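You operate a simulated robot arm through the tools that you are given. There is no shell and no other tool. Be economical: measure what you need, move in short steps, check, and stop when the job is done.

You run a simulated robot arm. Do the job below in one go: nothing can be reset, and whatever is moved stays where it is left.

TASK
Set the ledge air to 6 bar and open the ARM E valve.
Fine: shut the vent valve, then open the yellow lever; leave the other brass valves.

It is judged by the outcome, as a careful person would: the job done as asked, and still so three seconds after it is handed in. It fails if anything else is knocked over, pushed out of place, dropped, spilled or broken.

THE ROBOT
A 7-joint arm with a two-finger gripper, on a carriage that runs on a rail from [0, 1802] to [0, -578] (x, y) and turns from -216 to 117 degrees about z. Base frame: it is fixed where the carriage stands at the start and does not move with it; the origin is on the floor, on the carriage's upright axis, x ahead of it, y to its left, z up. Units: mm, degrees, N and s.
Its first joint turns from -149.0 to 149.0 degrees. Places, roughly: arm c valve [900, -300, 600]; arm d valve [900, -400, 600]; arm e valve [900, -500, 600]; belt valve [900, -100, 600]; ledge air lever [900, -100, 700]; ledge gauge [900, -400, 800]; ledge knob [900, -300, 800]; ledge vent valve [900, -500, 800]; plate valve [900, -200, 600]. Payload 2.45 kg.
The TCP is the grasp point between the finger pads, 26 mm short of the fingertips. In the tool frame z runs along the fingers and y along their closing line. The gripper opens to 96 mm. The gripper's body begins 69 mm behind the TCP.
Orientation is that of the tool frame in the base frame, as a unit quaternion [x, y, z, w]. With the fingers straight down and closing along the base's y, the tool's x points along the base's -x, its y along +y and its z along -z.

THE INTERFACE
- The arm moves only by the tool play_rows. Its argument "rows" is text: rows parted by semicolons, each of 6 numbers parted by spaces: the shift along the base's x, y, z in mm, then the turn, a rotation vector about the base's x, y, z in degrees. In form: dx dy dz ax ay az; .... A call has 1 to 12 rows; each row is the pose to reach, as a shift and turn from the pose commanded when the call began. "gripper" is the opening, from 0 (shut) to 1 (fully open), set as the call begins (left out, the last holds). Rows are played at 5 a second. More than 50 mm and 8.6 degrees between two rows, or a gripper value outside its range, and nothing of the call is played. A pose out of reach is approached as far as the arm can. The call stops where the force on the tool passes 40 N (or 10 N more than at its start, if that is more) or the arm is blocked; 0.2 s more then pass. The fingers move at their own pace and stop on an object; they squeeze with about 35 N. The grip force told is the motor's: it shows also when the fingers shut on nothing. Time passes only in rows, and 0.2 s behind the last, so rows that repeat a pose let the fingers close. It gives the time, the measured TCP pose, the force on the tool (base axes), the opening and the grip force at its end, in the units of the frame above (readings bear some noise), with the torque about the TCP (base axes, N m) and any sound that the robot's microphone picked up.
- Cameras (640 x 400 px; columns grow to the right, rows downward): "scene" is now at [36.6, 141.1, 1506.6]; the picture's right is [-0.36, -0.93, 0.00], its down [-0.57, 0.22, -0.79] and it looks along [0.74, -0.28, -0.61] (base axes); focal length 278 px, centre (320, 200). "wrist" rides on the gripper at [82, 3, -98] in the tool frame; the picture's right is [-0.04, 1.00, 0.00], its down [-0.73, -0.03, -0.68] and it looks along [-0.68, -0.03, 0.73] (tool axes); focal length 256 px, centre (320, 200). There is no depth. A picture from a camera that has moved, and an enlarged one, comes with that camera's place and axes in the base frame and with its lens.
- grab_frame(camera): a new picture of that camera. No time passes.
- raise_lower(by): slides the trunk up (or, below 0, down) by that many mm; the arm and the scene camera ride with it, the base frame stays. It gives what a move gives, with no picture.
- roll_base(legs): drives the robot by 1 to 6 legs, each [ahead, left, turn to the left] in mm, mm and degrees, along the robot's own axes; the way and the turn of a leg run together, so that a leg with both is an arc; at most 1500 mm and 180 degrees a leg. The arm and the cameras ride along, it lands a little off, and it stops where it bumps. It keeps to its track: a leg is cut to what the track allows. It gives what a move gives.
- turn_head(pan, tilt): turns the head with the scene camera to pan (to the left, within 155 degrees either way) and tilt (down, from -29 to 69), counted from straight ahead of the robot. It gives what a move gives.
- inspect(camera, box): a new picture of the part [left, top, right, bottom] of that camera's present view, enlarged. No time passes.
- hand_in(): hands the job in; it is judged then, once.

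Go step by step. Nothing tells you exact positions but the pictures and the camera data: compare them with the known pose of the tool, close in by small moves and look again before you grip or let go. The budget is 120 turns and 82 pictures, counting those below and the enlarged ones. Unless the task says otherwise, let go and move clear before handing in, and close with one line.

The tools are called after "Request:" as a command line: name --argument value ..., lists and objects as JSON in quotes. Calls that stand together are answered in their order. play_rows: Moves the arm, as the interface text tells. Its arguments: {"type":"object","properties":{"rows":{"type":"string"},"gripper":{"type":"number"}},"required":["rows"]} The other tools are called the same way: raise_lower (by) slides the trunk up or down; roll_base (legs) drives the base; turn_head (pan, tilt) turns the head that bears the scene camera; grab_frame (camera) takes a picture; inspect (camera, box) takes an enlarged picture of a part of a camera's view; hand_in () hands the job in.

At the start:

```text
clock: 0.0
eef_pos: [666.6, -235.1, 980.9]
orientation: [0.0, 1.0, -0.001, 0.0]
ft_force: [1.7, 0.2, -0.6]
wrist_torque: [0.01, 0.0, -0.02]
gripper_width: 95.9
gripper_force: 0.0
trunk travel left (down, up): [-500.0, 210.0]
robot x, y, heading: [-0.1, 3.3, -0.2]
head pan, tilt: [-20.9, 37.5]
```

scene: 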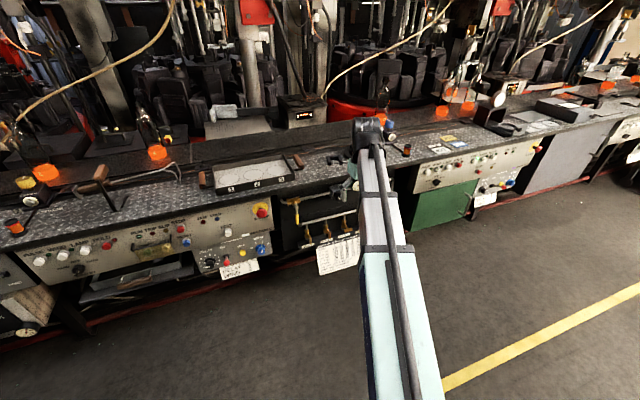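
wrist: 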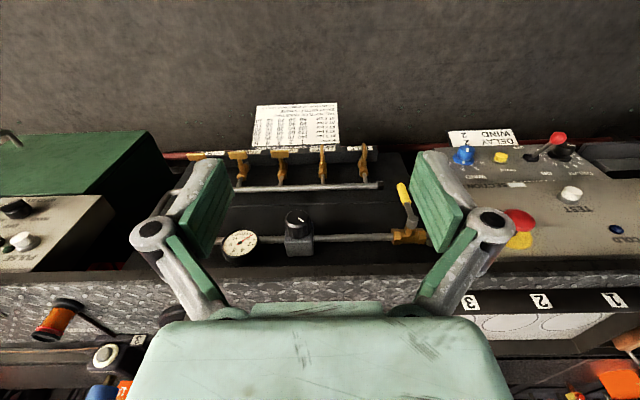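

I see a recessed air station with a yellow lever, knob, gauge and a lower row of brass valves, with a card hanging below. I'll look closer first.

Request:
inspect --camera "wrist" --box '[160, 90, 480, 290]'

Request:
inspect --camera "scene" --box '[260, 170, 400, 280]'

```text
2.00 times, centred on (320, 190) of wrist
camera zoom: at [584.7, -232.1, 1079.8], right [0.04, 1.0, 0.0], down [0.73, -0.03, 0.68], along [0.68, -0.03, -0.73], focal length 512 px, centre (320, 220)
```

zoom: 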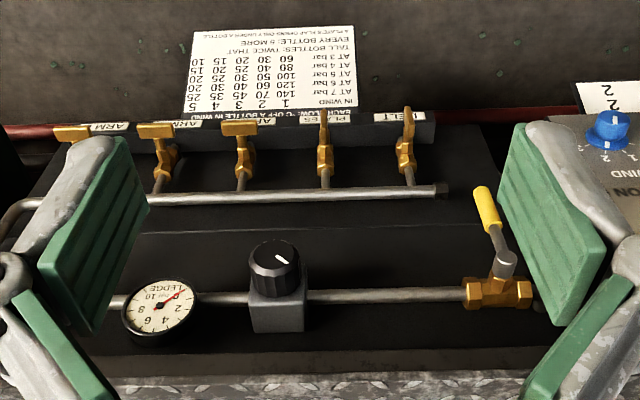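

```text
3.64 times, centred on (330, 225) of scene
camera zoom: at [36.6, 141.1, 1506.6], right [-0.36, -0.93, 0.0], down [-0.57, 0.22, -0.79], along [0.74, -0.28, -0.61], focal length 1010 px, centre (284, 109)
```

zoom: 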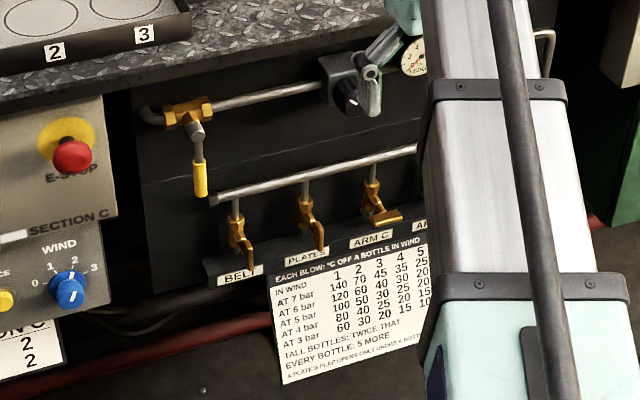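

The yellow lever is across its pipe (shut), and ARM C, D and E handles are crosswise. The vent valve lies out of view to the robot's right, so I'll slide that way along the rail and look.

Request:
roll_base --legs '[[0, -250, 0]]'

Request:
grab_frame --camera "wrist"

Request:
grab_frame --camera "scene"

```text
clock: 1.8
eef_pos: [665.7, -484.9, 981.2]
orientation: [-0.001, 1.0, 0.0, 0.0]
ft_force: [0.0, -0.2, -0.3]
wrist_torque: [-0.02, -0.03, 0.02]
gripper_width: 96.1
gripper_force: 0.0
trunk travel left (down, up): [-500.0, 210.0]
robot x, y, heading: [-2.8, -252.5, -0.0]
head pan, tilt: [-20.9, 37.5]
```

```text
77 pictures are left
camera wrist: at [585.0, -482.4, 1079.8], right [0.04, 1.0, 0.0], down [0.73, -0.03, 0.68], along [0.68, -0.03, -0.73], focal length 256 px, centre (320, 200)
```

wrist: 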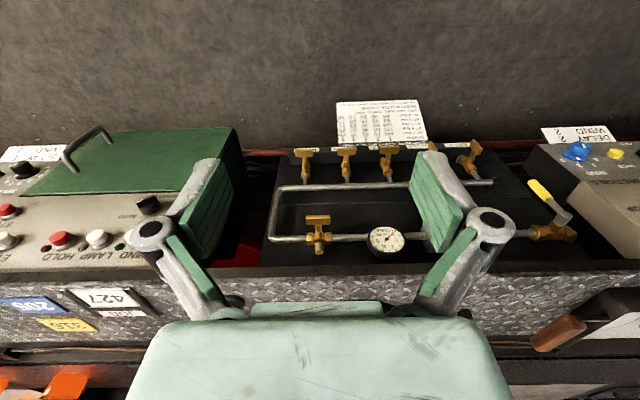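

```text
76 pictures are left
camera scene: at [36.5, -109.6, 1506.6], right [-0.36, -0.93, 0.0], down [-0.57, 0.22, -0.79], along [0.74, -0.28, -0.61], focal length 278 px, centre (320, 200)
```

scene: 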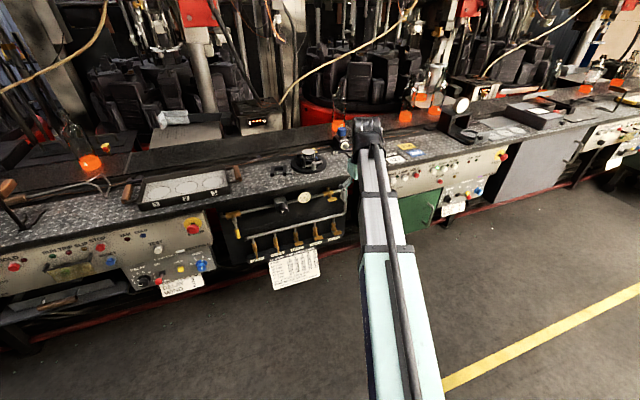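

Request:
inspect --camera "wrist" --box '[240, 90, 480, 290]'

Request:
inspect --camera "scene" --box '[220, 170, 350, 285]'

```text
2.00 times, centred on (360, 190) of wrist
camera zoom: at [585.0, -482.4, 1079.8], right [0.04, 1.0, 0.0], down [0.73, -0.03, 0.68], along [0.68, -0.03, -0.73], focal length 512 px, centre (240, 220)
```

zoom: 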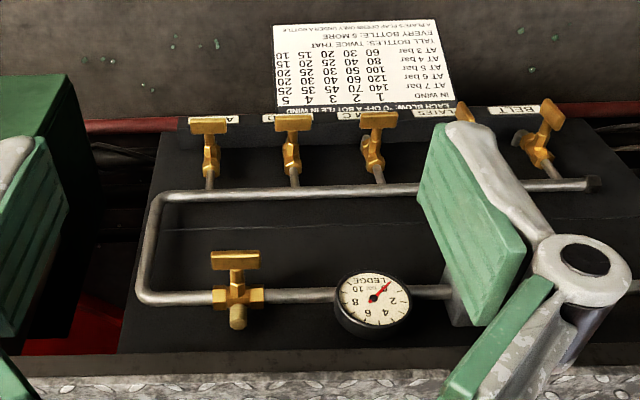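

```text
3.48 times, centred on (285, 228) of scene
camera zoom: at [36.5, -109.6, 1506.6], right [-0.36, -0.93, 0.0], down [-0.57, 0.22, -0.79], along [0.74, -0.28, -0.61], focal length 966 px, centre (442, 104)
```

zoom: 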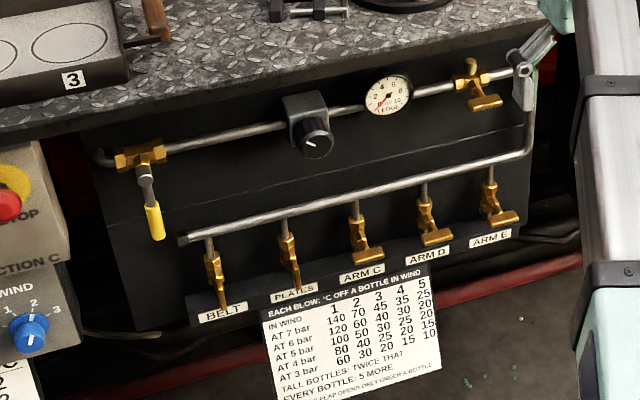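

The vent handle is at about [913,-501,776] and lies along its pipe (open), and the ARM E handle is at about [915,-535,557], crosswise. I'll now pitch the tool to point forward, well clear of the panel.

Request:
play_rows --rows "0 0 -15 0 -8 0; 5 0 -30 0 -16 0; 10 0 -50 0 -24 0; 20 0 -70 0 -32 0; 30 0 -90 0 -40 0; 40 0 -110 0 -48 0; 50 0 -130 0 -56 0; 60 0 -150 0 -64 0; 70 0 -170 0 -72 0; 80 -5 -190 0 -80 0; 90 -10 -205 0 -88 0; 90 -16 -205 0 -90 0" --gripper 0.6

Request:
grab_frame --camera "wrist"

Request:
grab_frame --camera "scene"

```text
clock: 4.4
eef_pos: [756.4, -502.3, 776.2]
orientation: [-0.002, 0.707, 0.0, 0.708]
ft_force: [-0.1, -1.0, -0.3]
wrist_torque: [-0.01, -0.03, 0.0]
gripper_width: 57.7
gripper_force: 0.1
trunk travel left (down, up): [-500.0, 210.0]
robot x, y, heading: [1.1, -247.8, -0.0]
head pan, tilt: [-20.9, 37.5]
```

```text
73 pictures are left
camera wrist: at [658.4, -499.3, 694.8], right [0.0, 1.0, 0.04], down [-0.68, -0.03, 0.73], along [0.73, -0.03, 0.68], focal length 256 px, centre (320, 200)
```

wrist: 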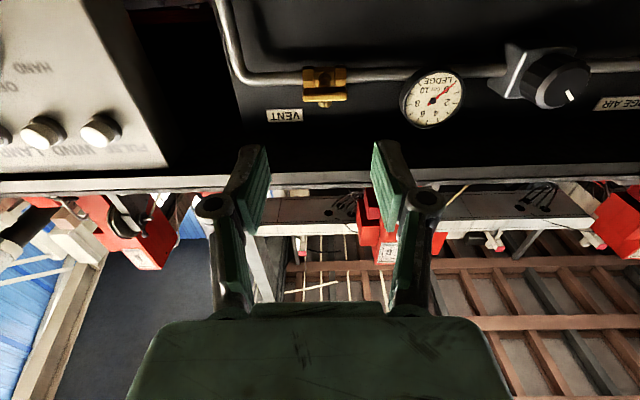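

```text
72 pictures are left
camera scene: at [36.7, -109.7, 1506.6], right [-0.36, -0.93, 0.0], down [-0.57, 0.22, -0.79], along [0.74, -0.28, -0.61], focal length 278 px, centre (320, 200)
```

scene: 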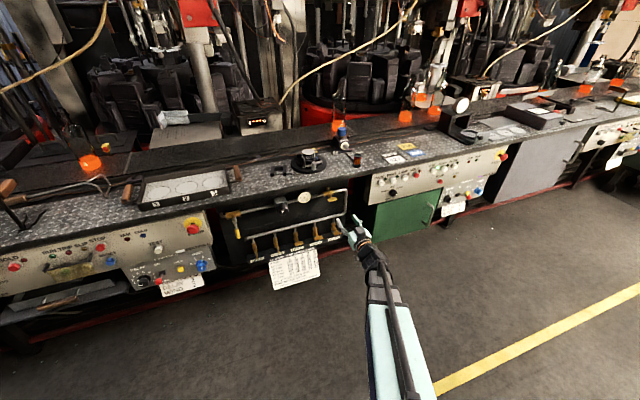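

The view is upside down but clear, with the vent handle, gauge and knob in sight. I'll zoom in to fix their positions.

Request:
inspect --camera "wrist" --box '[240, 40, 400, 140]'

Request:
inspect --camera "scene" --box '[220, 170, 370, 270]'

```text
4.00 times, centred on (320, 90) of wrist
camera zoom: at [658.4, -499.3, 694.8], right [0.0, 1.0, 0.04], down [-0.68, -0.03, 0.73], along [0.73, -0.03, 0.68], focal length 1024 px, centre (320, 640)
```

zoom: 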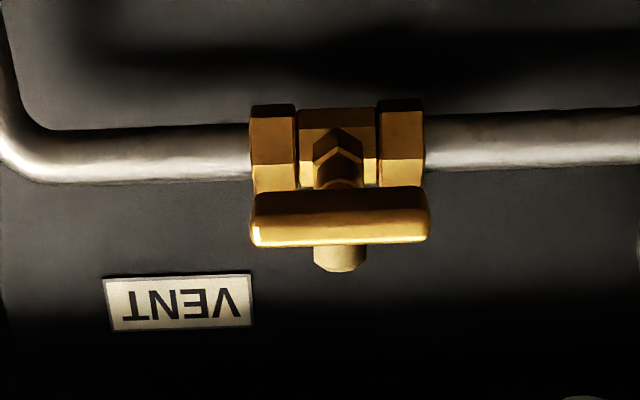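

```text
4.00 times, centred on (295, 220) of scene
camera zoom: at [36.7, -109.7, 1506.6], right [-0.36, -0.93, 0.0], down [-0.57, 0.22, -0.79], along [0.74, -0.28, -0.61], focal length 1111 px, centre (420, 120)
```

zoom: 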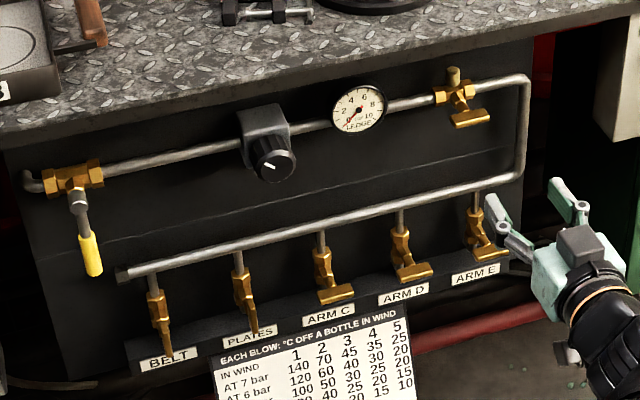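

Vent handle is at roughly [902,-499,785], a 43 × 12 mm bar. I'll roll the hand so the fingers close vertically, and come nearer.

Request:
play_rows --rows "5 0 1 -8 0 0; 10 0 2 -16 0 0; 15 0 3 -24 0 0; 20 0 4 -32 0 0; 25 1 5 -40 0 0; 30 1 6 -48 0 0; 35 2 7 -56 0 0; 40 2 8 -64 0 0; 45 2 9 -72 0 0; 50 3 9 -80 0 0; 55 3 9 -88 0 0; 60 3 9 -90 0 0" --gripper 0.5

Request:
grab_frame --camera "wrist"

Request:
inspect --camera "scene" --box '[220, 170, 370, 270]'

```text
clock: 7.0
eef_pos: [835.6, -490.2, 894.4]
orientation: [-0.519, 0.552, -0.454, 0.469]
ft_force: [0.4, -0.4, -0.1]
wrist_torque: [0.03, 0.01, -0.03]
gripper_width: 48.1
gripper_force: 0.0
out of reach, approached as far as the arm can: row 6, 7, 8, 9, 10, 11, 12
trunk travel left (down, up): [-500.0, 210.0]
robot x, y, heading: [-0.3, -251.8, 0.1]
head pan, tilt: [-20.9, 37.5]
```

```text
69 pictures are left
camera wrist: at [736.1, -570.5, 903.1], right [-0.15, 0.09, -0.98], down [-0.65, 0.74, 0.17], along [0.75, 0.66, -0.05], focal length 256 px, centre (320, 200)
```

wrist: 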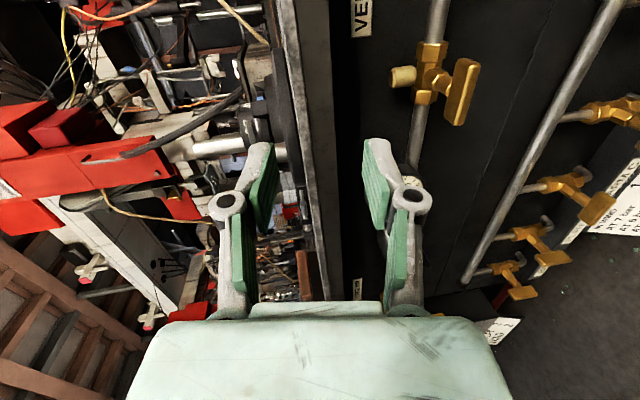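

```text
4.00 times, centred on (295, 220) of scene
camera zoom: at [36.5, -109.5, 1506.6], right [-0.36, -0.93, 0.0], down [-0.57, 0.22, -0.79], along [0.74, -0.28, -0.61], focal length 1111 px, centre (420, 120)
```

zoom: 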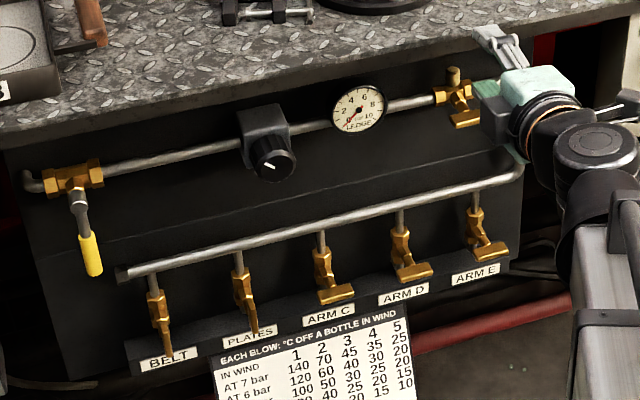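

The arm couldn't hold that pose (it drifted up), so I'll back off and undo the roll before trying the other way round.

Request:
play_rows --rows "-20 0 0 0 0 0; -50 0 0 0 0 0; -80 0 0 0 0 0; -110 0 0 0 0 0"

```text
clock: 8.0
eef_pos: [726.5, -491.0, 902.9]
orientation: [-0.519, 0.557, -0.45, 0.467]
ft_force: [0.1, 0.1, -0.5]
wrist_torque: [-0.01, -0.02, 0.0]
gripper_width: 48.1
gripper_force: 0.1
out of reach, approached as far as the arm can: row 3, 4
trunk travel left (down, up): [-500.0, 210.0]
robot x, y, heading: [0.3, -248.4, -0.2]
head pan, tilt: [-20.9, 37.5]
```

Request:
play_rows --rows "0 0 -10 7.86 -0.74 -0.56; 0 0 -20 15.7 -1.5 -1.1; 0 0 -30 23.6 -2.2 -1.7; 0 0 -40 31.4 -2.9 -2.2; 0 0 -50 39.3 -3.7 -2.8; 0 0 -60 47.2 -4.4 -3.4; 0 0 -70 55 -5.2 -3.9; 0 0 -80 62.9 -5.9 -4.5; 0 0 -90 70.8 -6.6 -5.0; 0 0 -100 78.6 -7.4 -5.6; 0 0 -110 86.5 -8.1 -6.2"

Request:
roll_base --legs '[[0, -200, 0]]'

```text
clock: 10.4
eef_pos: [727.5, -489.9, 793.9]
orientation: [0.002, 0.706, -0.006, 0.708]
ft_force: [0.3, -0.6, 0.0]
wrist_torque: [0.04, 0.01, 0.0]
gripper_width: 48.0
gripper_force: 0.0
trunk travel left (down, up): [-500.0, 210.0]
robot x, y, heading: [1.0, -250.0, -0.2]
head pan, tilt: [-20.9, 37.5]
```

```text
clock: 12.0
eef_pos: [728.2, -688.7, 793.2]
orientation: [0.002, 0.706, -0.006, 0.708]
ft_force: [-0.8, 0.0, 0.4]
wrist_torque: [-0.01, 0.02, 0.02]
gripper_width: 48.1
gripper_force: 0.1
trunk travel left (down, up): [-500.0, 210.0]
robot x, y, heading: [-0.6, -452.4, 0.2]
head pan, tilt: [-20.9, 37.5]
```

Now with the base nearly in front of the vent, I'll swing over to y≈-499 and try rolling the opposite way.

Request:
play_rows --rows "0 20 0 8 0 0; 0 40 0 16 0 0; 0 60 0 24 0 0; 0 80 0 32 0 0; 0 100 0 40 0 0; 0 120 -2 48 0 0; 0 140 -4 56 0 0; 0 160 -6 64 0 0; 0 180 -8 72 0 0; 0 190 -8 80 0 0; 0 190 -8 88 0 0; 0 190 -8 90 0 0.8"

Request:
grab_frame --camera "wrist"

```text
clock: 14.6
eef_pos: [728.2, -498.1, 783.9]
orientation: [0.496, 0.503, 0.501, 0.499]
ft_force: [-0.9, -0.7, -0.6]
wrist_torque: [-0.03, -0.01, 0.01]
gripper_width: 48.0
gripper_force: 0.1
trunk travel left (down, up): [-500.0, 210.0]
robot x, y, heading: [0.1, -449.9, 0.1]
head pan, tilt: [-20.9, 37.5]
```

```text
67 pictures are left
camera wrist: at [629.3, -418.8, 788.3], right [0.0, -0.04, 1.0], down [-0.67, -0.74, -0.03], along [0.74, -0.67, -0.02], focal length 256 px, centre (320, 200)
```

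wrist: 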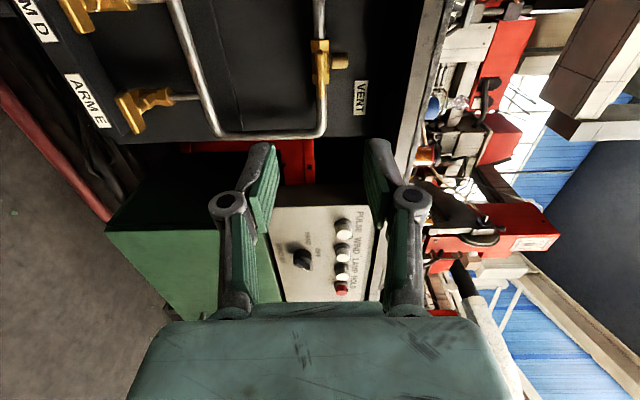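

Request:
inspect --camera "wrist" --box '[240, 0, 400, 100]'

```text
4.00 times, centred on (320, 50) of wrist
camera zoom: at [629.3, -418.8, 788.3], right [0.0, -0.04, 1.0], down [-0.67, -0.74, -0.03], along [0.74, -0.67, -0.02], focal length 1024 px, centre (320, 800)
```

zoom: 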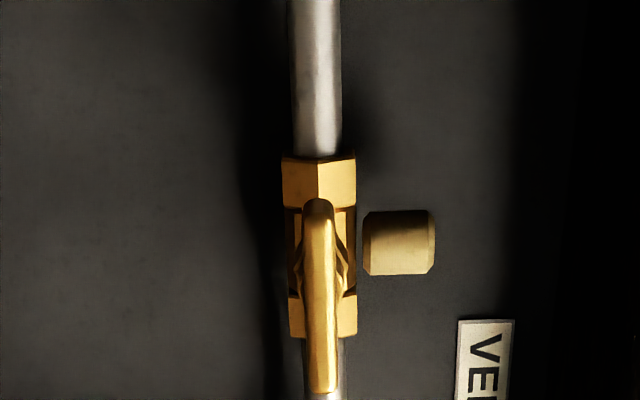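

Vent handle resolves to about [907,-499,787]. Advancing until the finger pads straddle it.

Request:
play_rows --rows "40 -1 3 0 0 0; 80 -1 3 0 0 0; 110 -1 3 0 0 0; 130 -1 3 0 0 0; 145 -1 3 0 0 0; 160 -1 3 0 0 0"

Request:
grab_frame --camera "wrist"

```text
clock: 16.0
eef_pos: [888.3, -500.8, 788.1]
orientation: [0.496, 0.504, 0.5, 0.5]
ft_force: [-0.4, 1.2, 0.5]
wrist_torque: [0.01, 0.03, -0.03]
gripper_width: 48.1
gripper_force: 0.1
trunk travel left (down, up): [-500.0, 210.0]
robot x, y, heading: [-0.0, -449.1, 0.0]
head pan, tilt: [-20.9, 37.5]
```

```text
65 pictures are left
camera wrist: at [790.0, -419.8, 791.3], right [0.0, -0.03, 1.0], down [-0.67, -0.74, -0.02], along [0.74, -0.67, -0.02], focal length 256 px, centre (320, 200)
```

wrist: 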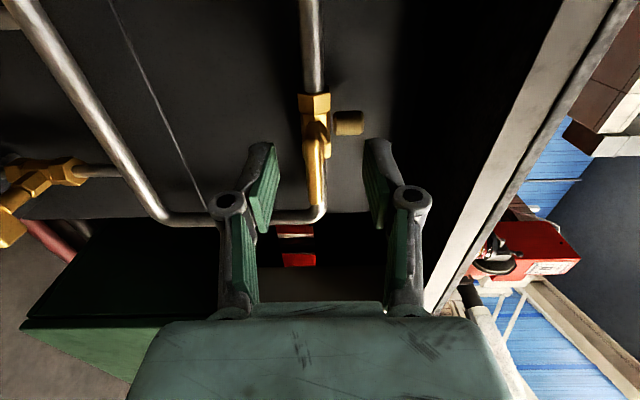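

Request:
play_rows --rows "6 1 -2 0 0 0; 10 1 -2 0 0 0; 10 1 -2 0 0 0"

Request:
play_rows --rows "0 0 0 0 0 0; 0 0 0 0 0 0; 0 0 0 0 0 0" --gripper 0.05

Request:
grab_frame --camera "wrist"

```text
clock: 16.8
eef_pos: [899.4, -499.0, 785.0]
orientation: [0.496, 0.505, 0.5, 0.5]
ft_force: [0.1, 1.0, -0.1]
wrist_torque: [0.01, 0.02, 0.0]
gripper_width: 48.1
gripper_force: 0.1
trunk travel left (down, up): [-500.0, 210.0]
robot x, y, heading: [-1.9, -452.0, 0.2]
head pan, tilt: [-20.9, 37.5]
```

```text
clock: 17.6
eef_pos: [899.0, -499.2, 785.1]
orientation: [0.498, 0.504, 0.5, 0.498]
ft_force: [-3.9, 1.5, -6.8]
wrist_torque: [0.86, 0.15, -0.15]
gripper_width: 6.9
gripper_force: 35.0
trunk travel left (down, up): [-500.0, 210.0]
robot x, y, heading: [-2.8, -449.6, 0.1]
head pan, tilt: [-20.9, 37.5]
```

```text
64 pictures are left
camera wrist: at [799.5, -419.1, 788.6], right [0.0, -0.03, 1.0], down [-0.67, -0.74, -0.02], along [0.74, -0.67, -0.03], focal length 256 px, centre (320, 200)
```

wrist: 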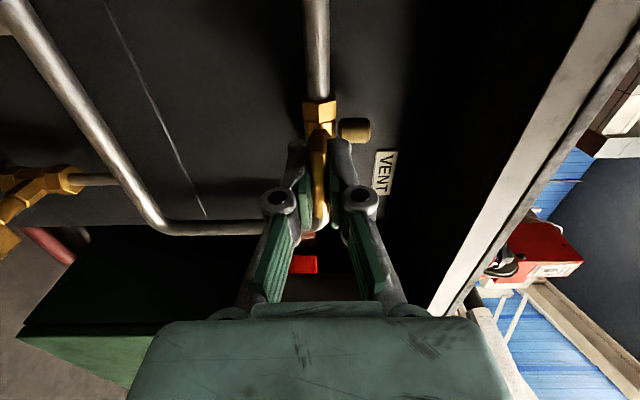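

Gripped at 7 mm. I'll try a small turn toward roll 0 and watch the torque.

Request:
play_rows --rows "0 0 0 -4 0 0; 0 0 0 -8 0 0; 0 0 0 -12 0 0"

```text
clock: 18.4
eef_pos: [898.5, -499.0, 784.3]
orientation: [0.441, 0.554, 0.445, 0.548]
ft_force: [-7.0, 1.3, -11.5]
wrist_torque: [1.15, 0.15, -0.16]
gripper_width: 12.5
gripper_force: 39.1
trunk travel left (down, up): [-500.0, 210.0]
robot x, y, heading: [1.1, -451.5, 0.1]
head pan, tilt: [-20.9, 37.5]
```

The jaw spread as I turned, so the handle is against its stop this way. I'll try the other direction.

Request:
play_rows --rows "0 0 0 6 0 0; 0 0 0 12 0 0; 0 0 0 18 0 0; 0 0 0 24 0 0; 0 0 0 28 0 0"

```text
clock: 19.6
eef_pos: [898.5, -499.6, 784.6]
orientation: [0.562, 0.43, 0.565, 0.424]
ft_force: [-6.4, -3.2, -16.0]
wrist_torque: [-0.06, 0.0, 0.66]
gripper_width: 7.3
gripper_force: 35.6
trunk travel left (down, up): [-500.0, 210.0]
robot x, y, heading: [1.3, -450.0, 0.1]
head pan, tilt: [-20.9, 37.5]
```

It turns this way. Continuing in small steps.

Request:
play_rows --rows "0 0 -1 7 0 0; 0 0 -1 14 0 0; 0 0 -1 21 0 0; 0 0 -1 28 0 0; 0 0 -1 35 0 0; 0 0 -1 42 0 0"

Request:
grab_frame --camera "wrist"

```text
clock: 21.0
eef_pos: [899.0, -499.1, 783.3]
orientation: [0.678, 0.201, 0.681, 0.193]
ft_force: [-2.7, 0.1, -18.3]
wrist_torque: [-0.04, -0.45, 0.43]
gripper_width: 7.3
gripper_force: 35.5
trunk travel left (down, up): [-500.0, 210.0]
robot x, y, heading: [-0.4, -449.3, -0.1]
head pan, tilt: [-20.9, 37.5]
```

```text
63 pictures are left
camera wrist: at [800.2, -459.6, 854.6], right [0.01, -0.87, 0.5], down [-0.67, -0.37, -0.64], along [0.74, -0.33, -0.59], focal length 256 px, centre (320, 200)
```

wrist: 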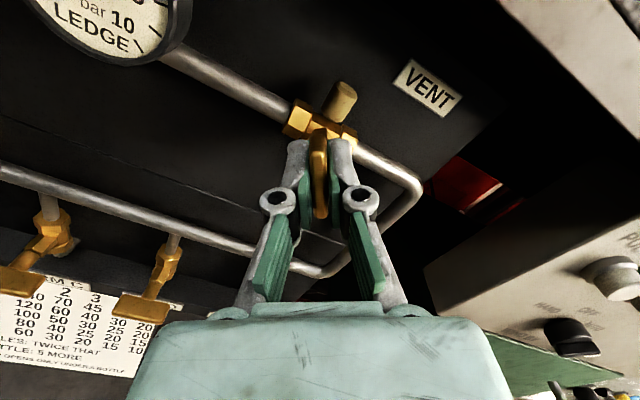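

Request:
play_rows --rows "0 0 -1 7 0 0; 0 0 -1 14 0 0; 0 0 -1 21 0 0; 0 0 -1 28 0 0; 0 0 -1 32 0 0; 0 0 -1 35 0 0"

Request:
grab_frame --camera "wrist"

```text
clock: 22.4
eef_pos: [899.7, -498.5, 782.4]
orientation: [0.706, -0.011, 0.708, -0.019]
ft_force: [-6.7, 16.2, -12.1]
wrist_torque: [-0.94, 0.67, 0.23]
gripper_width: 8.0
gripper_force: 36.0
trunk travel left (down, up): [-500.0, 210.0]
robot x, y, heading: [-2.4, -449.7, -0.0]
head pan, tilt: [-20.9, 37.5]
```

```text
62 pictures are left
camera wrist: at [800.7, -506.4, 865.2], right [0.01, -1.0, -0.08], down [-0.68, 0.05, -0.73], along [0.73, 0.07, -0.68], focal length 256 px, centre (320, 200)
```

wrist: 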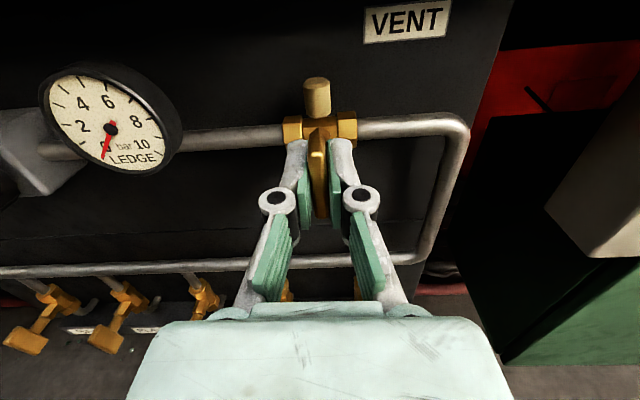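

The vent handle is now upright (crosswise to its pipe) and at its stop. I'll let go, back out, and run along to the yellow lever.

Request:
play_rows --rows "0 0 0 -3 0 0; 0 0 0 -3 0 0; -20 0 0 -2 0 0; -50 0 0 -2 0 0; -90 0 0 -2 0 0; -130 0 0 -2 0 0; -160 0 0 -2 0 0" --gripper 0.4

Request:
roll_base --legs '[[0, 370, 0]]'

Request:
grab_frame --camera "wrist"

Request:
grab_frame --camera "scene"

```text
clock: 24.0
eef_pos: [737.1, -498.4, 783.6]
orientation: [0.706, 0.001, 0.709, -0.008]
ft_force: [-0.1, -0.2, -0.4]
wrist_torque: [-0.01, -0.02, 0.0]
gripper_width: 38.2
gripper_force: 0.0
trunk travel left (down, up): [-500.0, 210.0]
robot x, y, heading: [-0.9, -449.2, 0.3]
head pan, tilt: [-20.9, 37.5]
```

```text
clock: 26.4
eef_pos: [738.5, -132.4, 783.1]
orientation: [0.706, -0.002, 0.709, -0.005]
ft_force: [-0.1, 0.1, 0.1]
wrist_torque: [-0.01, 0.03, 0.02]
gripper_width: 38.4
gripper_force: 0.1
trunk travel left (down, up): [-500.0, 210.0]
robot x, y, heading: [0.4, -83.5, -0.2]
head pan, tilt: [-20.9, 37.5]
```

```text
61 pictures are left
camera wrist: at [639.7, -138.1, 865.2], right [0.01, -1.0, -0.05], down [-0.68, 0.03, -0.74], along [0.74, 0.04, -0.68], focal length 256 px, centre (320, 200)
```

wrist: 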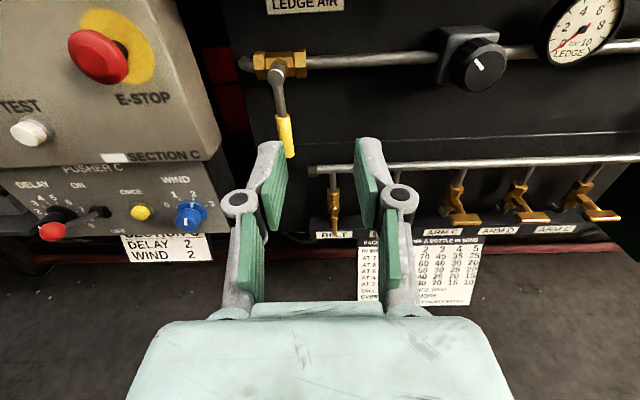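

```text
60 pictures are left
camera scene: at [36.5, 58.6, 1506.6], right [-0.36, -0.93, 0.0], down [-0.57, 0.22, -0.79], along [0.74, -0.28, -0.61], focal length 278 px, centre (320, 200)
```

scene: 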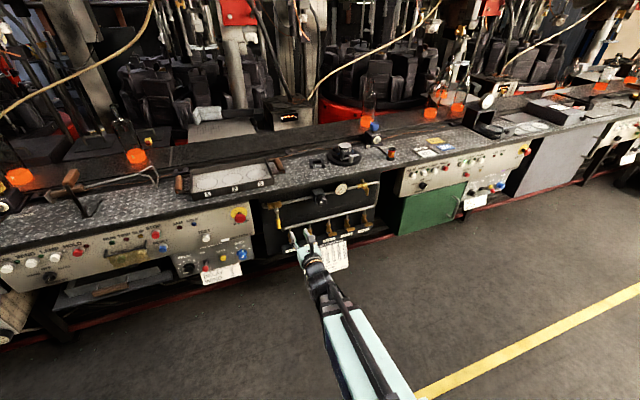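

Request:
inspect --camera "scene" --box '[230, 170, 390, 270]'

Request:
inspect --camera "wrist" --box '[200, 20, 360, 180]'

```text
4.00 times, centred on (310, 220) of scene
camera zoom: at [36.5, 58.6, 1506.6], right [-0.36, -0.93, 0.0], down [-0.57, 0.22, -0.79], along [0.74, -0.28, -0.61], focal length 1111 px, centre (360, 120)
```

zoom: 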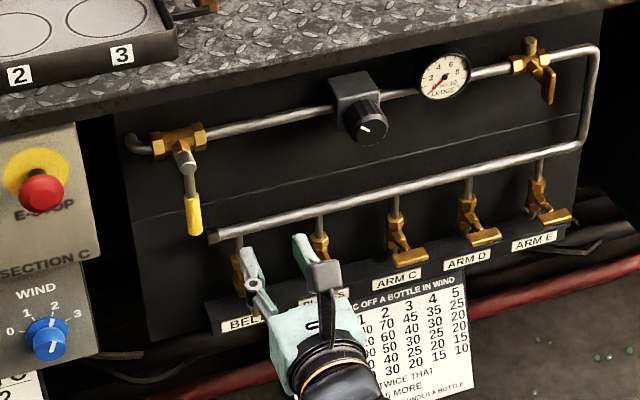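

```text
2.50 times, centred on (280, 100) of wrist
camera zoom: at [639.7, -138.1, 865.2], right [0.01, -1.0, -0.05], down [-0.68, 0.03, -0.74], along [0.74, 0.04, -0.68], focal length 640 px, centre (420, 450)
```

zoom: 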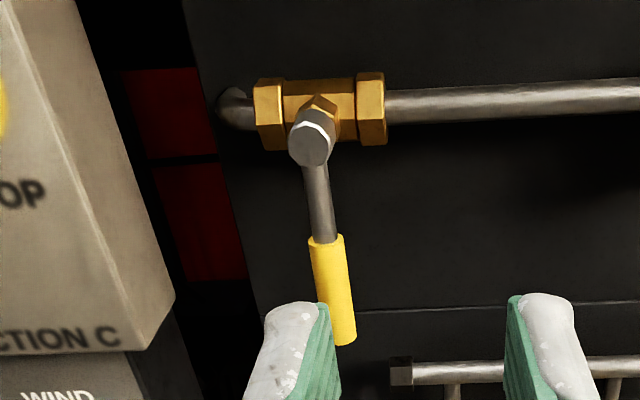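

Lever handle is at about [910,-87,715], hanging straight down from a pivot near z≈787. Moving in line with it, still short.

Request:
play_rows --rows "0 20 -30 0 0 0; 20 40 -60 0 0 0; 60 45 -70 0 0 0; 100 45 -70 0 0 0; 125 45 -70 0 0 0"

Request:
grab_frame --camera "wrist"

```text
clock: 27.6
eef_pos: [864.8, -115.5, 719.7]
orientation: [0.709, 0.013, 0.705, -0.021]
ft_force: [-0.7, 0.0, 0.1]
wrist_torque: [0.0, 0.01, 0.0]
gripper_width: 38.4
gripper_force: 0.1
out of reach, approached as far as the arm can: row 1, 2, 3, 4, 5
trunk travel left (down, up): [-500.0, 210.0]
robot x, y, heading: [-1.0, -82.6, -0.2]
head pan, tilt: [-20.9, 37.5]
```

```text
57 pictures are left
camera wrist: at [767.1, -123.9, 802.9], right [0.05, -1.0, -0.05], down [-0.68, 0.01, -0.73], along [0.73, 0.07, -0.68], focal length 256 px, centre (320, 200)
```

wrist: 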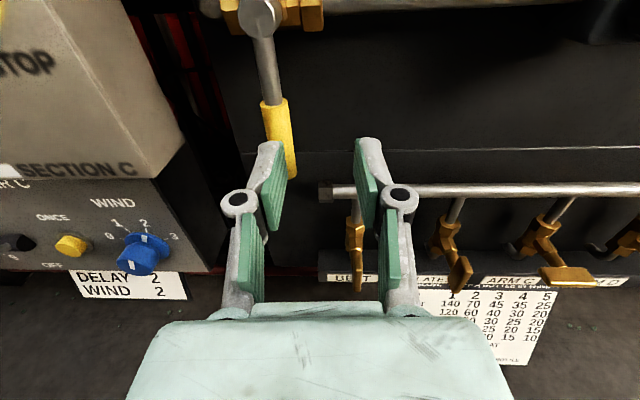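

The wrist roll is near its limit here, so I'll back off a little, ease the roll by 10°, and shift the base.

Request:
play_rows --rows "-20 0 0 -5 0 0; -50 0 -5 -10 0 0"

Request:
roll_base --legs '[[0, 70, 0]]'

```text
clock: 28.2
eef_pos: [814.9, -130.4, 718.6]
orientation: [0.704, 0.067, 0.705, 0.049]
ft_force: [-0.3, -0.5, -0.3]
wrist_torque: [-0.01, -0.02, -0.02]
gripper_width: 38.4
gripper_force: 0.1
out of reach, approached as far as the arm can: row 1, 2
trunk travel left (down, up): [-500.0, 210.0]
robot x, y, heading: [-0.8, -82.2, -0.1]
head pan, tilt: [-20.9, 37.5]
```

```text
clock: 29.2
eef_pos: [815.3, -62.3, 719.0]
orientation: [0.705, 0.068, 0.705, 0.049]
ft_force: [0.1, 0.4, 0.2]
wrist_torque: [0.02, -0.01, 0.01]
gripper_width: 38.2
gripper_force: 0.0
trunk travel left (down, up): [-500.0, 210.0]
robot x, y, heading: [1.9, -11.3, -0.0]
head pan, tilt: [-20.9, 37.5]
```

Request:
play_rows --rows "0 -12 0 0 0 0; 15 -25 -5 0 0 0; 35 -25 -9 0 0 0; 50 -25 -9 0 0 0"

Request:
grab_frame --camera "wrist"

```text
clock: 30.2
eef_pos: [864.6, -87.7, 709.9]
orientation: [0.705, 0.069, 0.705, 0.047]
ft_force: [-0.1, -0.3, -0.8]
wrist_torque: [0.04, -0.02, 0.01]
gripper_width: 38.5
gripper_force: 0.2
trunk travel left (down, up): [-500.0, 210.0]
robot x, y, heading: [2.0, -11.8, -0.2]
head pan, tilt: [-20.9, 37.5]
```

```text
56 pictures are left
camera wrist: at [766.3, -80.3, 791.1], right [0.03, -0.99, 0.12], down [-0.68, -0.11, -0.73], along [0.73, -0.06, -0.68], focal length 256 px, centre (320, 200)
```

wrist: 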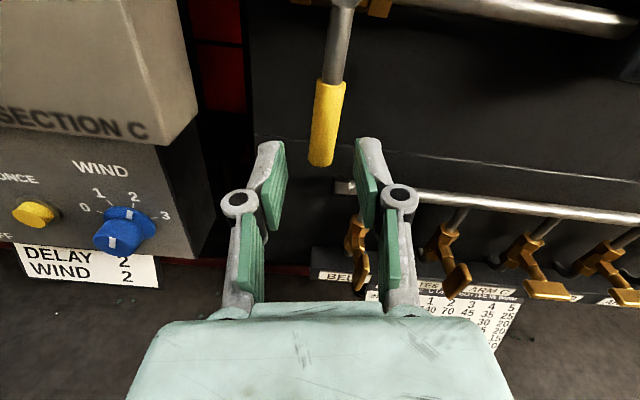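

Request:
play_rows --rows "15 -1 2 0 0 0; 28 -1 4 0 0 0; 38 -1 4 0 0 0"

Request:
grab_frame --camera "wrist"

```text
clock: 31.0
eef_pos: [903.3, -89.1, 714.5]
orientation: [0.705, 0.067, 0.705, 0.049]
ft_force: [0.0, -0.7, 0.0]
wrist_torque: [0.01, 0.01, 0.0]
gripper_width: 38.5
gripper_force: 0.1
trunk travel left (down, up): [-500.0, 210.0]
robot x, y, heading: [0.9, -13.4, 0.1]
head pan, tilt: [-20.9, 37.5]
```

```text
55 pictures are left
camera wrist: at [805.0, -81.0, 794.9], right [0.03, -0.99, 0.12], down [-0.68, -0.11, -0.73], along [0.73, -0.06, -0.68], focal length 256 px, centre (320, 200)
```

wrist: 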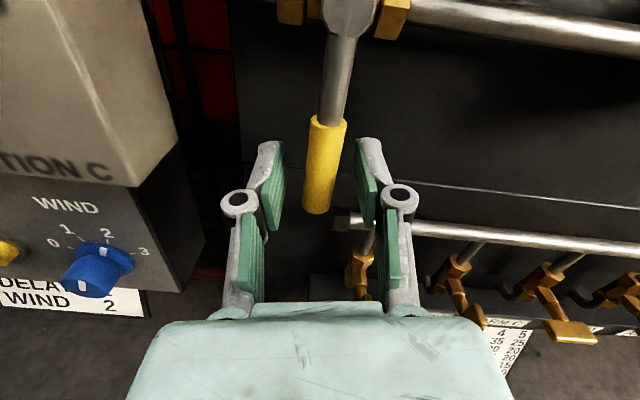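

The lever lies between the pads. I'll close on it, then test the opening turn (tip toward the knob, along the pipe).

Request:
play_rows --rows "4 0 0 0 0 0; 4 0 0 0 0 0; 4 0 0 0 0 0; 4 0 0 0 0 0" --gripper 0.08

Request:
play_rows --rows "0 -5 0 -4 0 0; 0 -10 1 -8 0 0; 0 -15 1.5 -12 0 0; 0 -20 2.5 -16 0 0"

```text
clock: 32.0
eef_pos: [904.9, -90.1, 713.7]
orientation: [0.705, 0.067, 0.705, 0.048]
ft_force: [-28.5, -20.3, -4.8]
wrist_torque: [1.19, 0.0, -0.13]
gripper_width: 15.9
gripper_force: 42.0
trunk travel left (down, up): [-500.0, 210.0]
robot x, y, heading: [0.0, -14.0, -0.1]
head pan, tilt: [-20.9, 37.5]
```

```text
clock: 33.0
eef_pos: [907.7, -109.1, 716.9]
orientation: [0.691, 0.165, 0.689, 0.145]
ft_force: [-24.9, -13.5, -2.5]
wrist_torque: [1.0, 0.19, -0.15]
gripper_width: 17.0
gripper_force: 43.0
trunk travel left (down, up): [-500.0, 210.0]
robot x, y, heading: [-2.5, -13.1, 0.1]
head pan, tilt: [-20.9, 37.5]
```

It moves freely that way. Continuing the arc.

Request:
play_rows --rows "-2 -8 2.8 -7 0 0; -3 -16 6.7 -14 0 0; -3 -23.2 11.6 -21 0 0; -3 -30 17.3 -28 0 0; -3 -36 23.8 -35 0 0; -3 -41 31 -42 0 0; -3 -45.2 38.7 -49 0 0; -3 -48.4 46.9 -56 0 0; -3 -50.6 55.4 -63 0 0; -3 -51.7 64 -70 0 0; -3 -52 69 -74 0 0"

Request:
grab_frame --camera "wrist"

Request:
inspect --camera "scene" --box '[230, 170, 410, 270]'

```text
clock: 35.4
eef_pos: [904.1, -159.2, 783.7]
orientation: [0.464, 0.546, 0.45, 0.532]
ft_force: [33.3, 0.7, 14.0]
wrist_torque: [1.09, -0.08, -0.35]
gripper_width: 17.6
gripper_force: 43.0
trunk travel left (down, up): [-500.0, 210.0]
robot x, y, heading: [-2.2, -14.8, 0.0]
head pan, tilt: [-20.9, 37.5]
```

```text
54 pictures are left
camera wrist: at [806.3, -78.7, 777.2], right [0.03, 0.13, 0.99], down [-0.68, -0.73, 0.11], along [0.74, -0.67, 0.06], focal length 256 px, centre (320, 200)
```

wrist: 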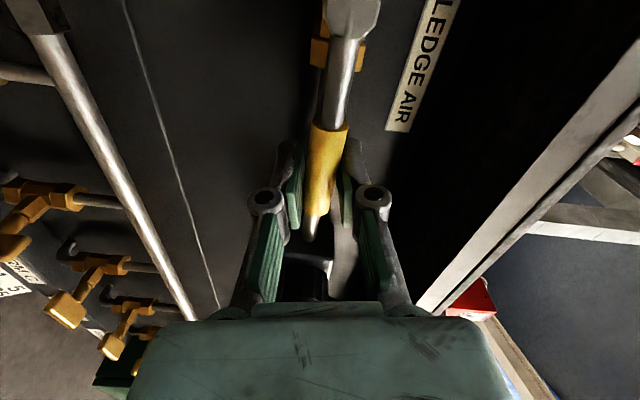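

```text
3.56 times, centred on (320, 220) of scene
camera zoom: at [37.8, 128.4, 1506.6], right [-0.36, -0.93, 0.0], down [-0.57, 0.22, -0.79], along [0.74, -0.28, -0.61], focal length 987 px, centre (320, 129)
```

zoom: 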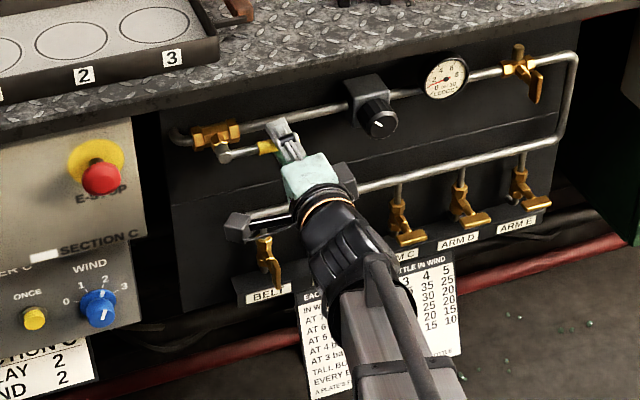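

Request:
play_rows --rows "0 1 4 -3 0 0; 0 1 8 -6 0 0; 0 1 8 -6 0 0"

Request:
grab_frame --camera "wrist"

```text
clock: 36.2
eef_pos: [903.9, -160.4, 785.4]
orientation: [0.439, 0.572, 0.417, 0.554]
ft_force: [-1.4, 4.7, -31.5]
wrist_torque: [1.28, 0.19, -0.48]
gripper_width: 20.0
gripper_force: 45.2
trunk travel left (down, up): [-500.0, 210.0]
robot x, y, heading: [0.7, -15.2, -0.1]
head pan, tilt: [-20.9, 37.5]
```

```text
52 pictures are left
camera wrist: at [805.8, -79.6, 771.6], right [0.04, 0.23, 0.97], down [-0.68, -0.71, 0.19], along [0.73, -0.67, 0.13], focal length 256 px, centre (320, 200)
```

wrist: 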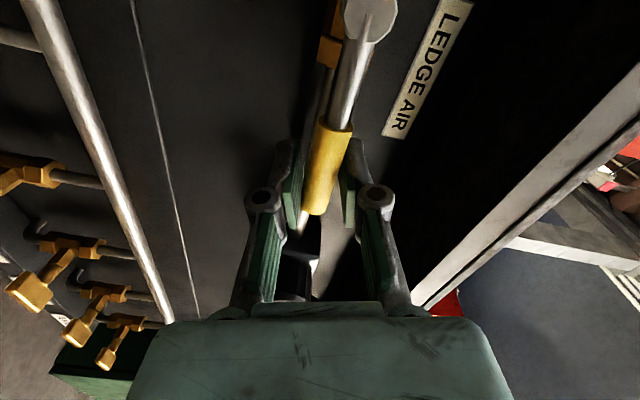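

The lever is at its stop, along the pipe. I'll let go, back off and check the gauge.

Request:
play_rows --rows "0 0 -4 6 0 0; 0 0 -4 6 0 0; 0 0 -4 6 0 0; -30 0 -4 6 0 0; -70 0 -4 6 0 0; -110 0 -4 6 0 0; -150 0 -4 6 0 0" --gripper 0.5

Request:
inspect --camera "scene" --box '[260, 170, 400, 270]'

```text
clock: 37.8
eef_pos: [752.6, -158.8, 788.2]
orientation: [0.464, 0.547, 0.45, 0.532]
ft_force: [0.0, -0.1, -0.5]
wrist_torque: [0.02, -0.01, -0.04]
gripper_width: 48.0
gripper_force: 0.2
trunk travel left (down, up): [-500.0, 210.0]
robot x, y, heading: [1.7, -11.5, -0.1]
head pan, tilt: [-20.9, 37.5]
```

```text
4.00 times, centred on (330, 220) of scene
camera zoom: at [36.9, 128.3, 1506.6], right [-0.36, -0.93, 0.0], down [-0.57, 0.22, -0.79], along [0.74, -0.28, -0.61], focal length 1111 px, centre (280, 120)
```

zoom: 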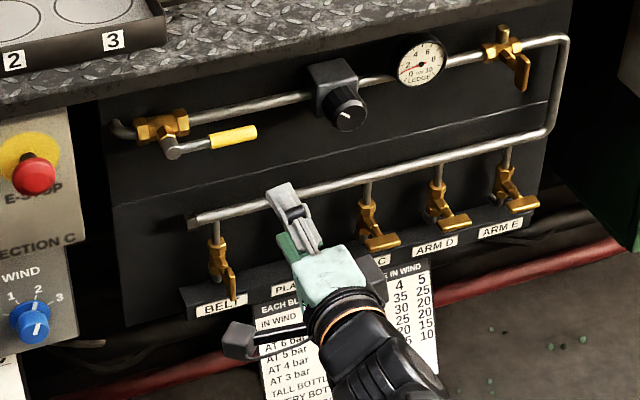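

The lever is open and the needle is off zero. I'll shift the base toward the knob and read the gauge closely.

Request:
roll_base --legs '[[0, -190, 0]]'

Request:
play_rows --rows "0 10 0 -8 0 0; 0 20 0 -16 0 0; 0 30 0 -24 0 0; 0 40 0 -32 0 0; 0 50 0 -40 0 0; 0 60 0 -48 0 0; 0 65 0 -56 0 0; 0 65 0 -64 0 0; 0 65 0 -72 0 0; 0 65 0 -80 0 0; 0 65 0 -88 0 0" --gripper 0.7

Request:
grab_frame --camera "wrist"

```text
clock: 39.3
eef_pos: [753.4, -351.9, 788.5]
orientation: [0.465, 0.546, 0.45, 0.533]
ft_force: [-0.1, -0.4, -0.1]
wrist_torque: [0.02, -0.02, -0.02]
gripper_width: 47.8
gripper_force: 0.0
trunk travel left (down, up): [-500.0, 210.0]
robot x, y, heading: [-0.2, -200.7, -0.3]
head pan, tilt: [-20.9, 37.5]
```

```text
clock: 41.7
eef_pos: [752.4, -284.2, 789.4]
orientation: [-0.037, 0.705, -0.057, 0.706]
ft_force: [-0.5, -0.6, -0.1]
wrist_torque: [0.02, 0.03, -0.03]
gripper_width: 67.2
gripper_force: 0.1
trunk travel left (down, up): [-500.0, 210.0]
robot x, y, heading: [-0.4, -201.2, -0.4]
head pan, tilt: [-20.9, 37.5]
```

```text
50 pictures are left
camera wrist: at [655.1, -290.4, 707.3], right [0.03, 1.0, -0.09], down [-0.68, 0.09, 0.73], along [0.73, 0.04, 0.68], focal length 256 px, centre (320, 200)
```

wrist: 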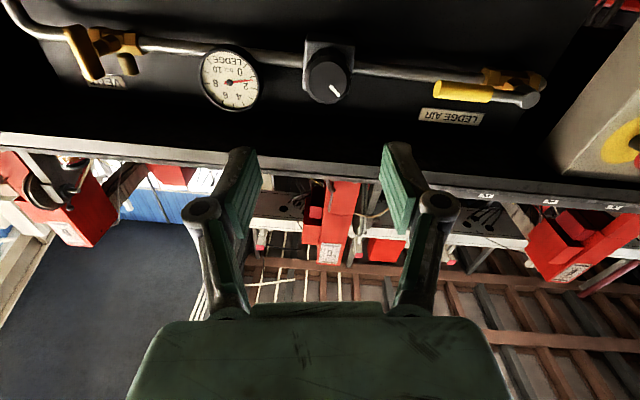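

Request:
inspect --camera "wrist" --box '[190, 30, 370, 120]'

Request:
inspect --camera "scene" --box '[300, 170, 400, 240]'

```text
3.56 times, centred on (280, 75) of wrist
camera zoom: at [655.1, -290.4, 707.3], right [0.03, 1.0, -0.09], down [-0.68, 0.09, 0.73], along [0.73, 0.04, 0.68], focal length 910 px, centre (462, 644)
```

zoom: 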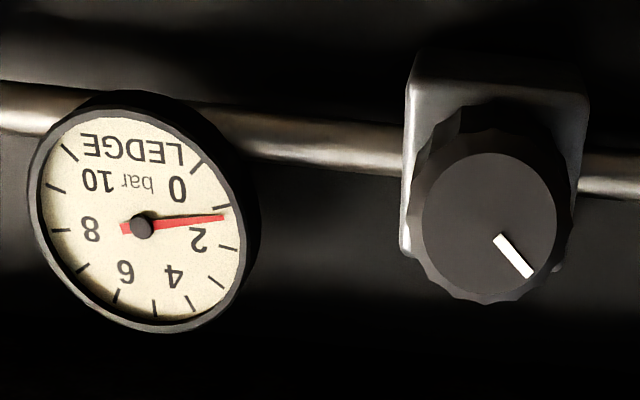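

```text
5.71 times, centred on (350, 205) of scene
camera zoom: at [37.0, -61.3, 1506.6], right [-0.36, -0.93, 0.0], down [-0.57, 0.22, -0.79], along [0.74, -0.28, -0.61], focal length 1587 px, centre (149, 171)
```

zoom: 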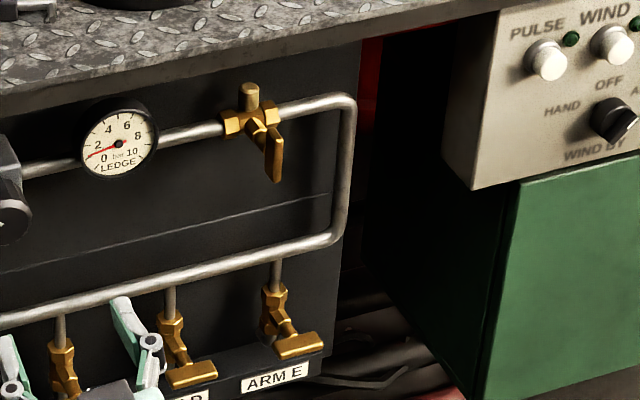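

The gauge reads about 1.2 bar and is holding, so the vent is shut. The knob is near [893,-284,785], pointer up-left; I'll go in around it.

Request:
play_rows --rows "40 0 -4 0 0 0; 80 0 -4 0 0 0; 105 0 -4 0 0 0"

Request:
grab_frame --camera "wrist"

```text
clock: 42.5
eef_pos: [857.7, -286.5, 784.7]
orientation: [-0.036, 0.705, -0.057, 0.706]
ft_force: [0.0, 0.1, -0.3]
wrist_torque: [0.02, 0.01, 0.0]
gripper_width: 67.1
gripper_force: 0.1
trunk travel left (down, up): [-500.0, 210.0]
robot x, y, heading: [-0.9, -199.6, -0.3]
head pan, tilt: [-20.9, 37.5]
```

```text
47 pictures are left
camera wrist: at [760.6, -290.6, 703.7], right [0.03, 1.0, -0.09], down [-0.68, 0.09, 0.73], along [0.73, 0.04, 0.68], focal length 256 px, centre (320, 200)
```

wrist: 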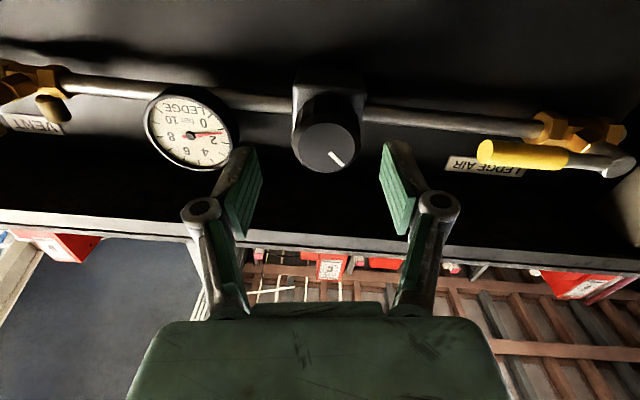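

Request:
play_rows --rows "10 3 0 0 0 0; 22 3 0 0 0 0; 30 3 0 0 0 0"

Request:
play_rows --rows "0 0 0 0 0 0; 0 0 0 0 0 0; 0 0 0 0 0 0" --gripper 0.3

Request:
grab_frame --camera "wrist"

```text
clock: 43.3
eef_pos: [888.0, -283.0, 784.1]
orientation: [-0.036, 0.705, -0.057, 0.706]
ft_force: [0.5, 0.5, -1.3]
wrist_torque: [0.0, -0.01, -0.02]
gripper_width: 67.4
gripper_force: 0.1
trunk travel left (down, up): [-500.0, 210.0]
robot x, y, heading: [-2.3, -200.4, -0.3]
head pan, tilt: [-20.9, 37.5]
```

```text
clock: 44.1
eef_pos: [887.5, -282.3, 784.9]
orientation: [-0.037, 0.705, -0.058, 0.706]
ft_force: [-7.2, 1.4, -3.3]
wrist_torque: [0.01, 0.14, 0.37]
gripper_width: 41.2
gripper_force: 44.7
trunk travel left (down, up): [-500.0, 210.0]
robot x, y, heading: [1.7, -200.3, 0.0]
head pan, tilt: [-20.9, 37.5]
```

```text
46 pictures are left
camera wrist: at [789.7, -287.9, 703.5], right [0.03, 1.0, -0.1], down [-0.68, 0.09, 0.73], along [0.73, 0.05, 0.68], focal length 256 px, centre (320, 200)
```

wrist: 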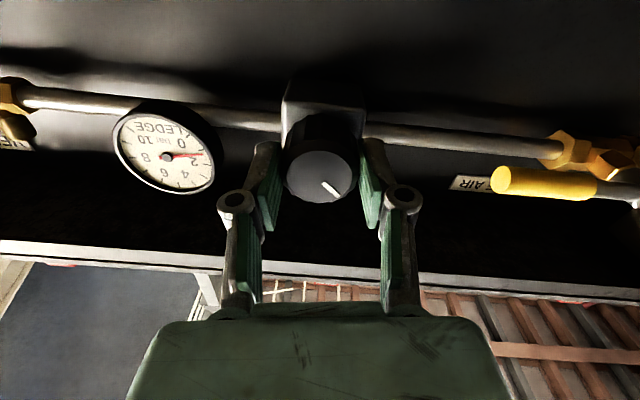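

Gripped (41 mm). Turning the knob about 30° clockwise and watching the gauge.

Request:
play_rows --rows "0 0 0 8 0 0; 0 0 0 16 0 0; 0 0 0 24 0 0; 0 0 0 30 0 0"

Request:
inspect --camera "scene" --box '[290, 160, 370, 220]'

Request:
grab_frame --camera "wrist"

```text
clock: 45.1
eef_pos: [887.3, -282.4, 784.2]
orientation: [0.148, 0.695, 0.13, 0.691]
ft_force: [-10.6, 2.6, -4.1]
wrist_torque: [0.01, 0.61, 0.43]
gripper_width: 41.6
gripper_force: 44.7
trunk travel left (down, up): [-500.0, 210.0]
robot x, y, heading: [1.7, -202.2, -0.2]
head pan, tilt: [-20.9, 37.5]
```

```text
6.67 times, centred on (330, 190) of scene
camera zoom: at [36.7, -61.0, 1506.6], right [-0.36, -0.93, 0.0], down [-0.57, 0.22, -0.79], along [0.74, -0.28, -0.61], focal length 1851 px, centre (253, 267)
```

zoom: 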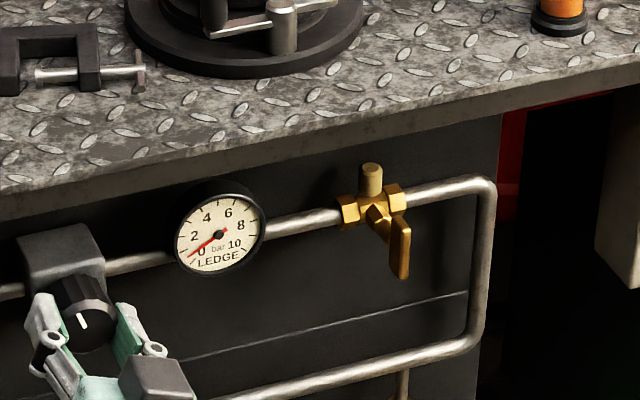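

```text
44 pictures are left
camera wrist: at [789.7, -245.4, 712.5], right [0.03, 0.91, 0.42], down [-0.68, -0.29, 0.67], along [0.73, -0.31, 0.61], focal length 256 px, centre (320, 200)
```

wrist: 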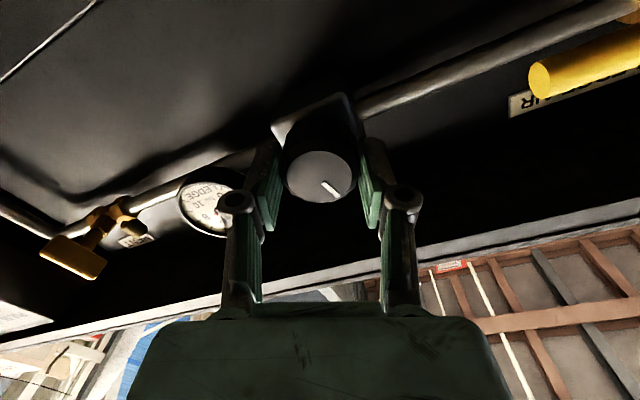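

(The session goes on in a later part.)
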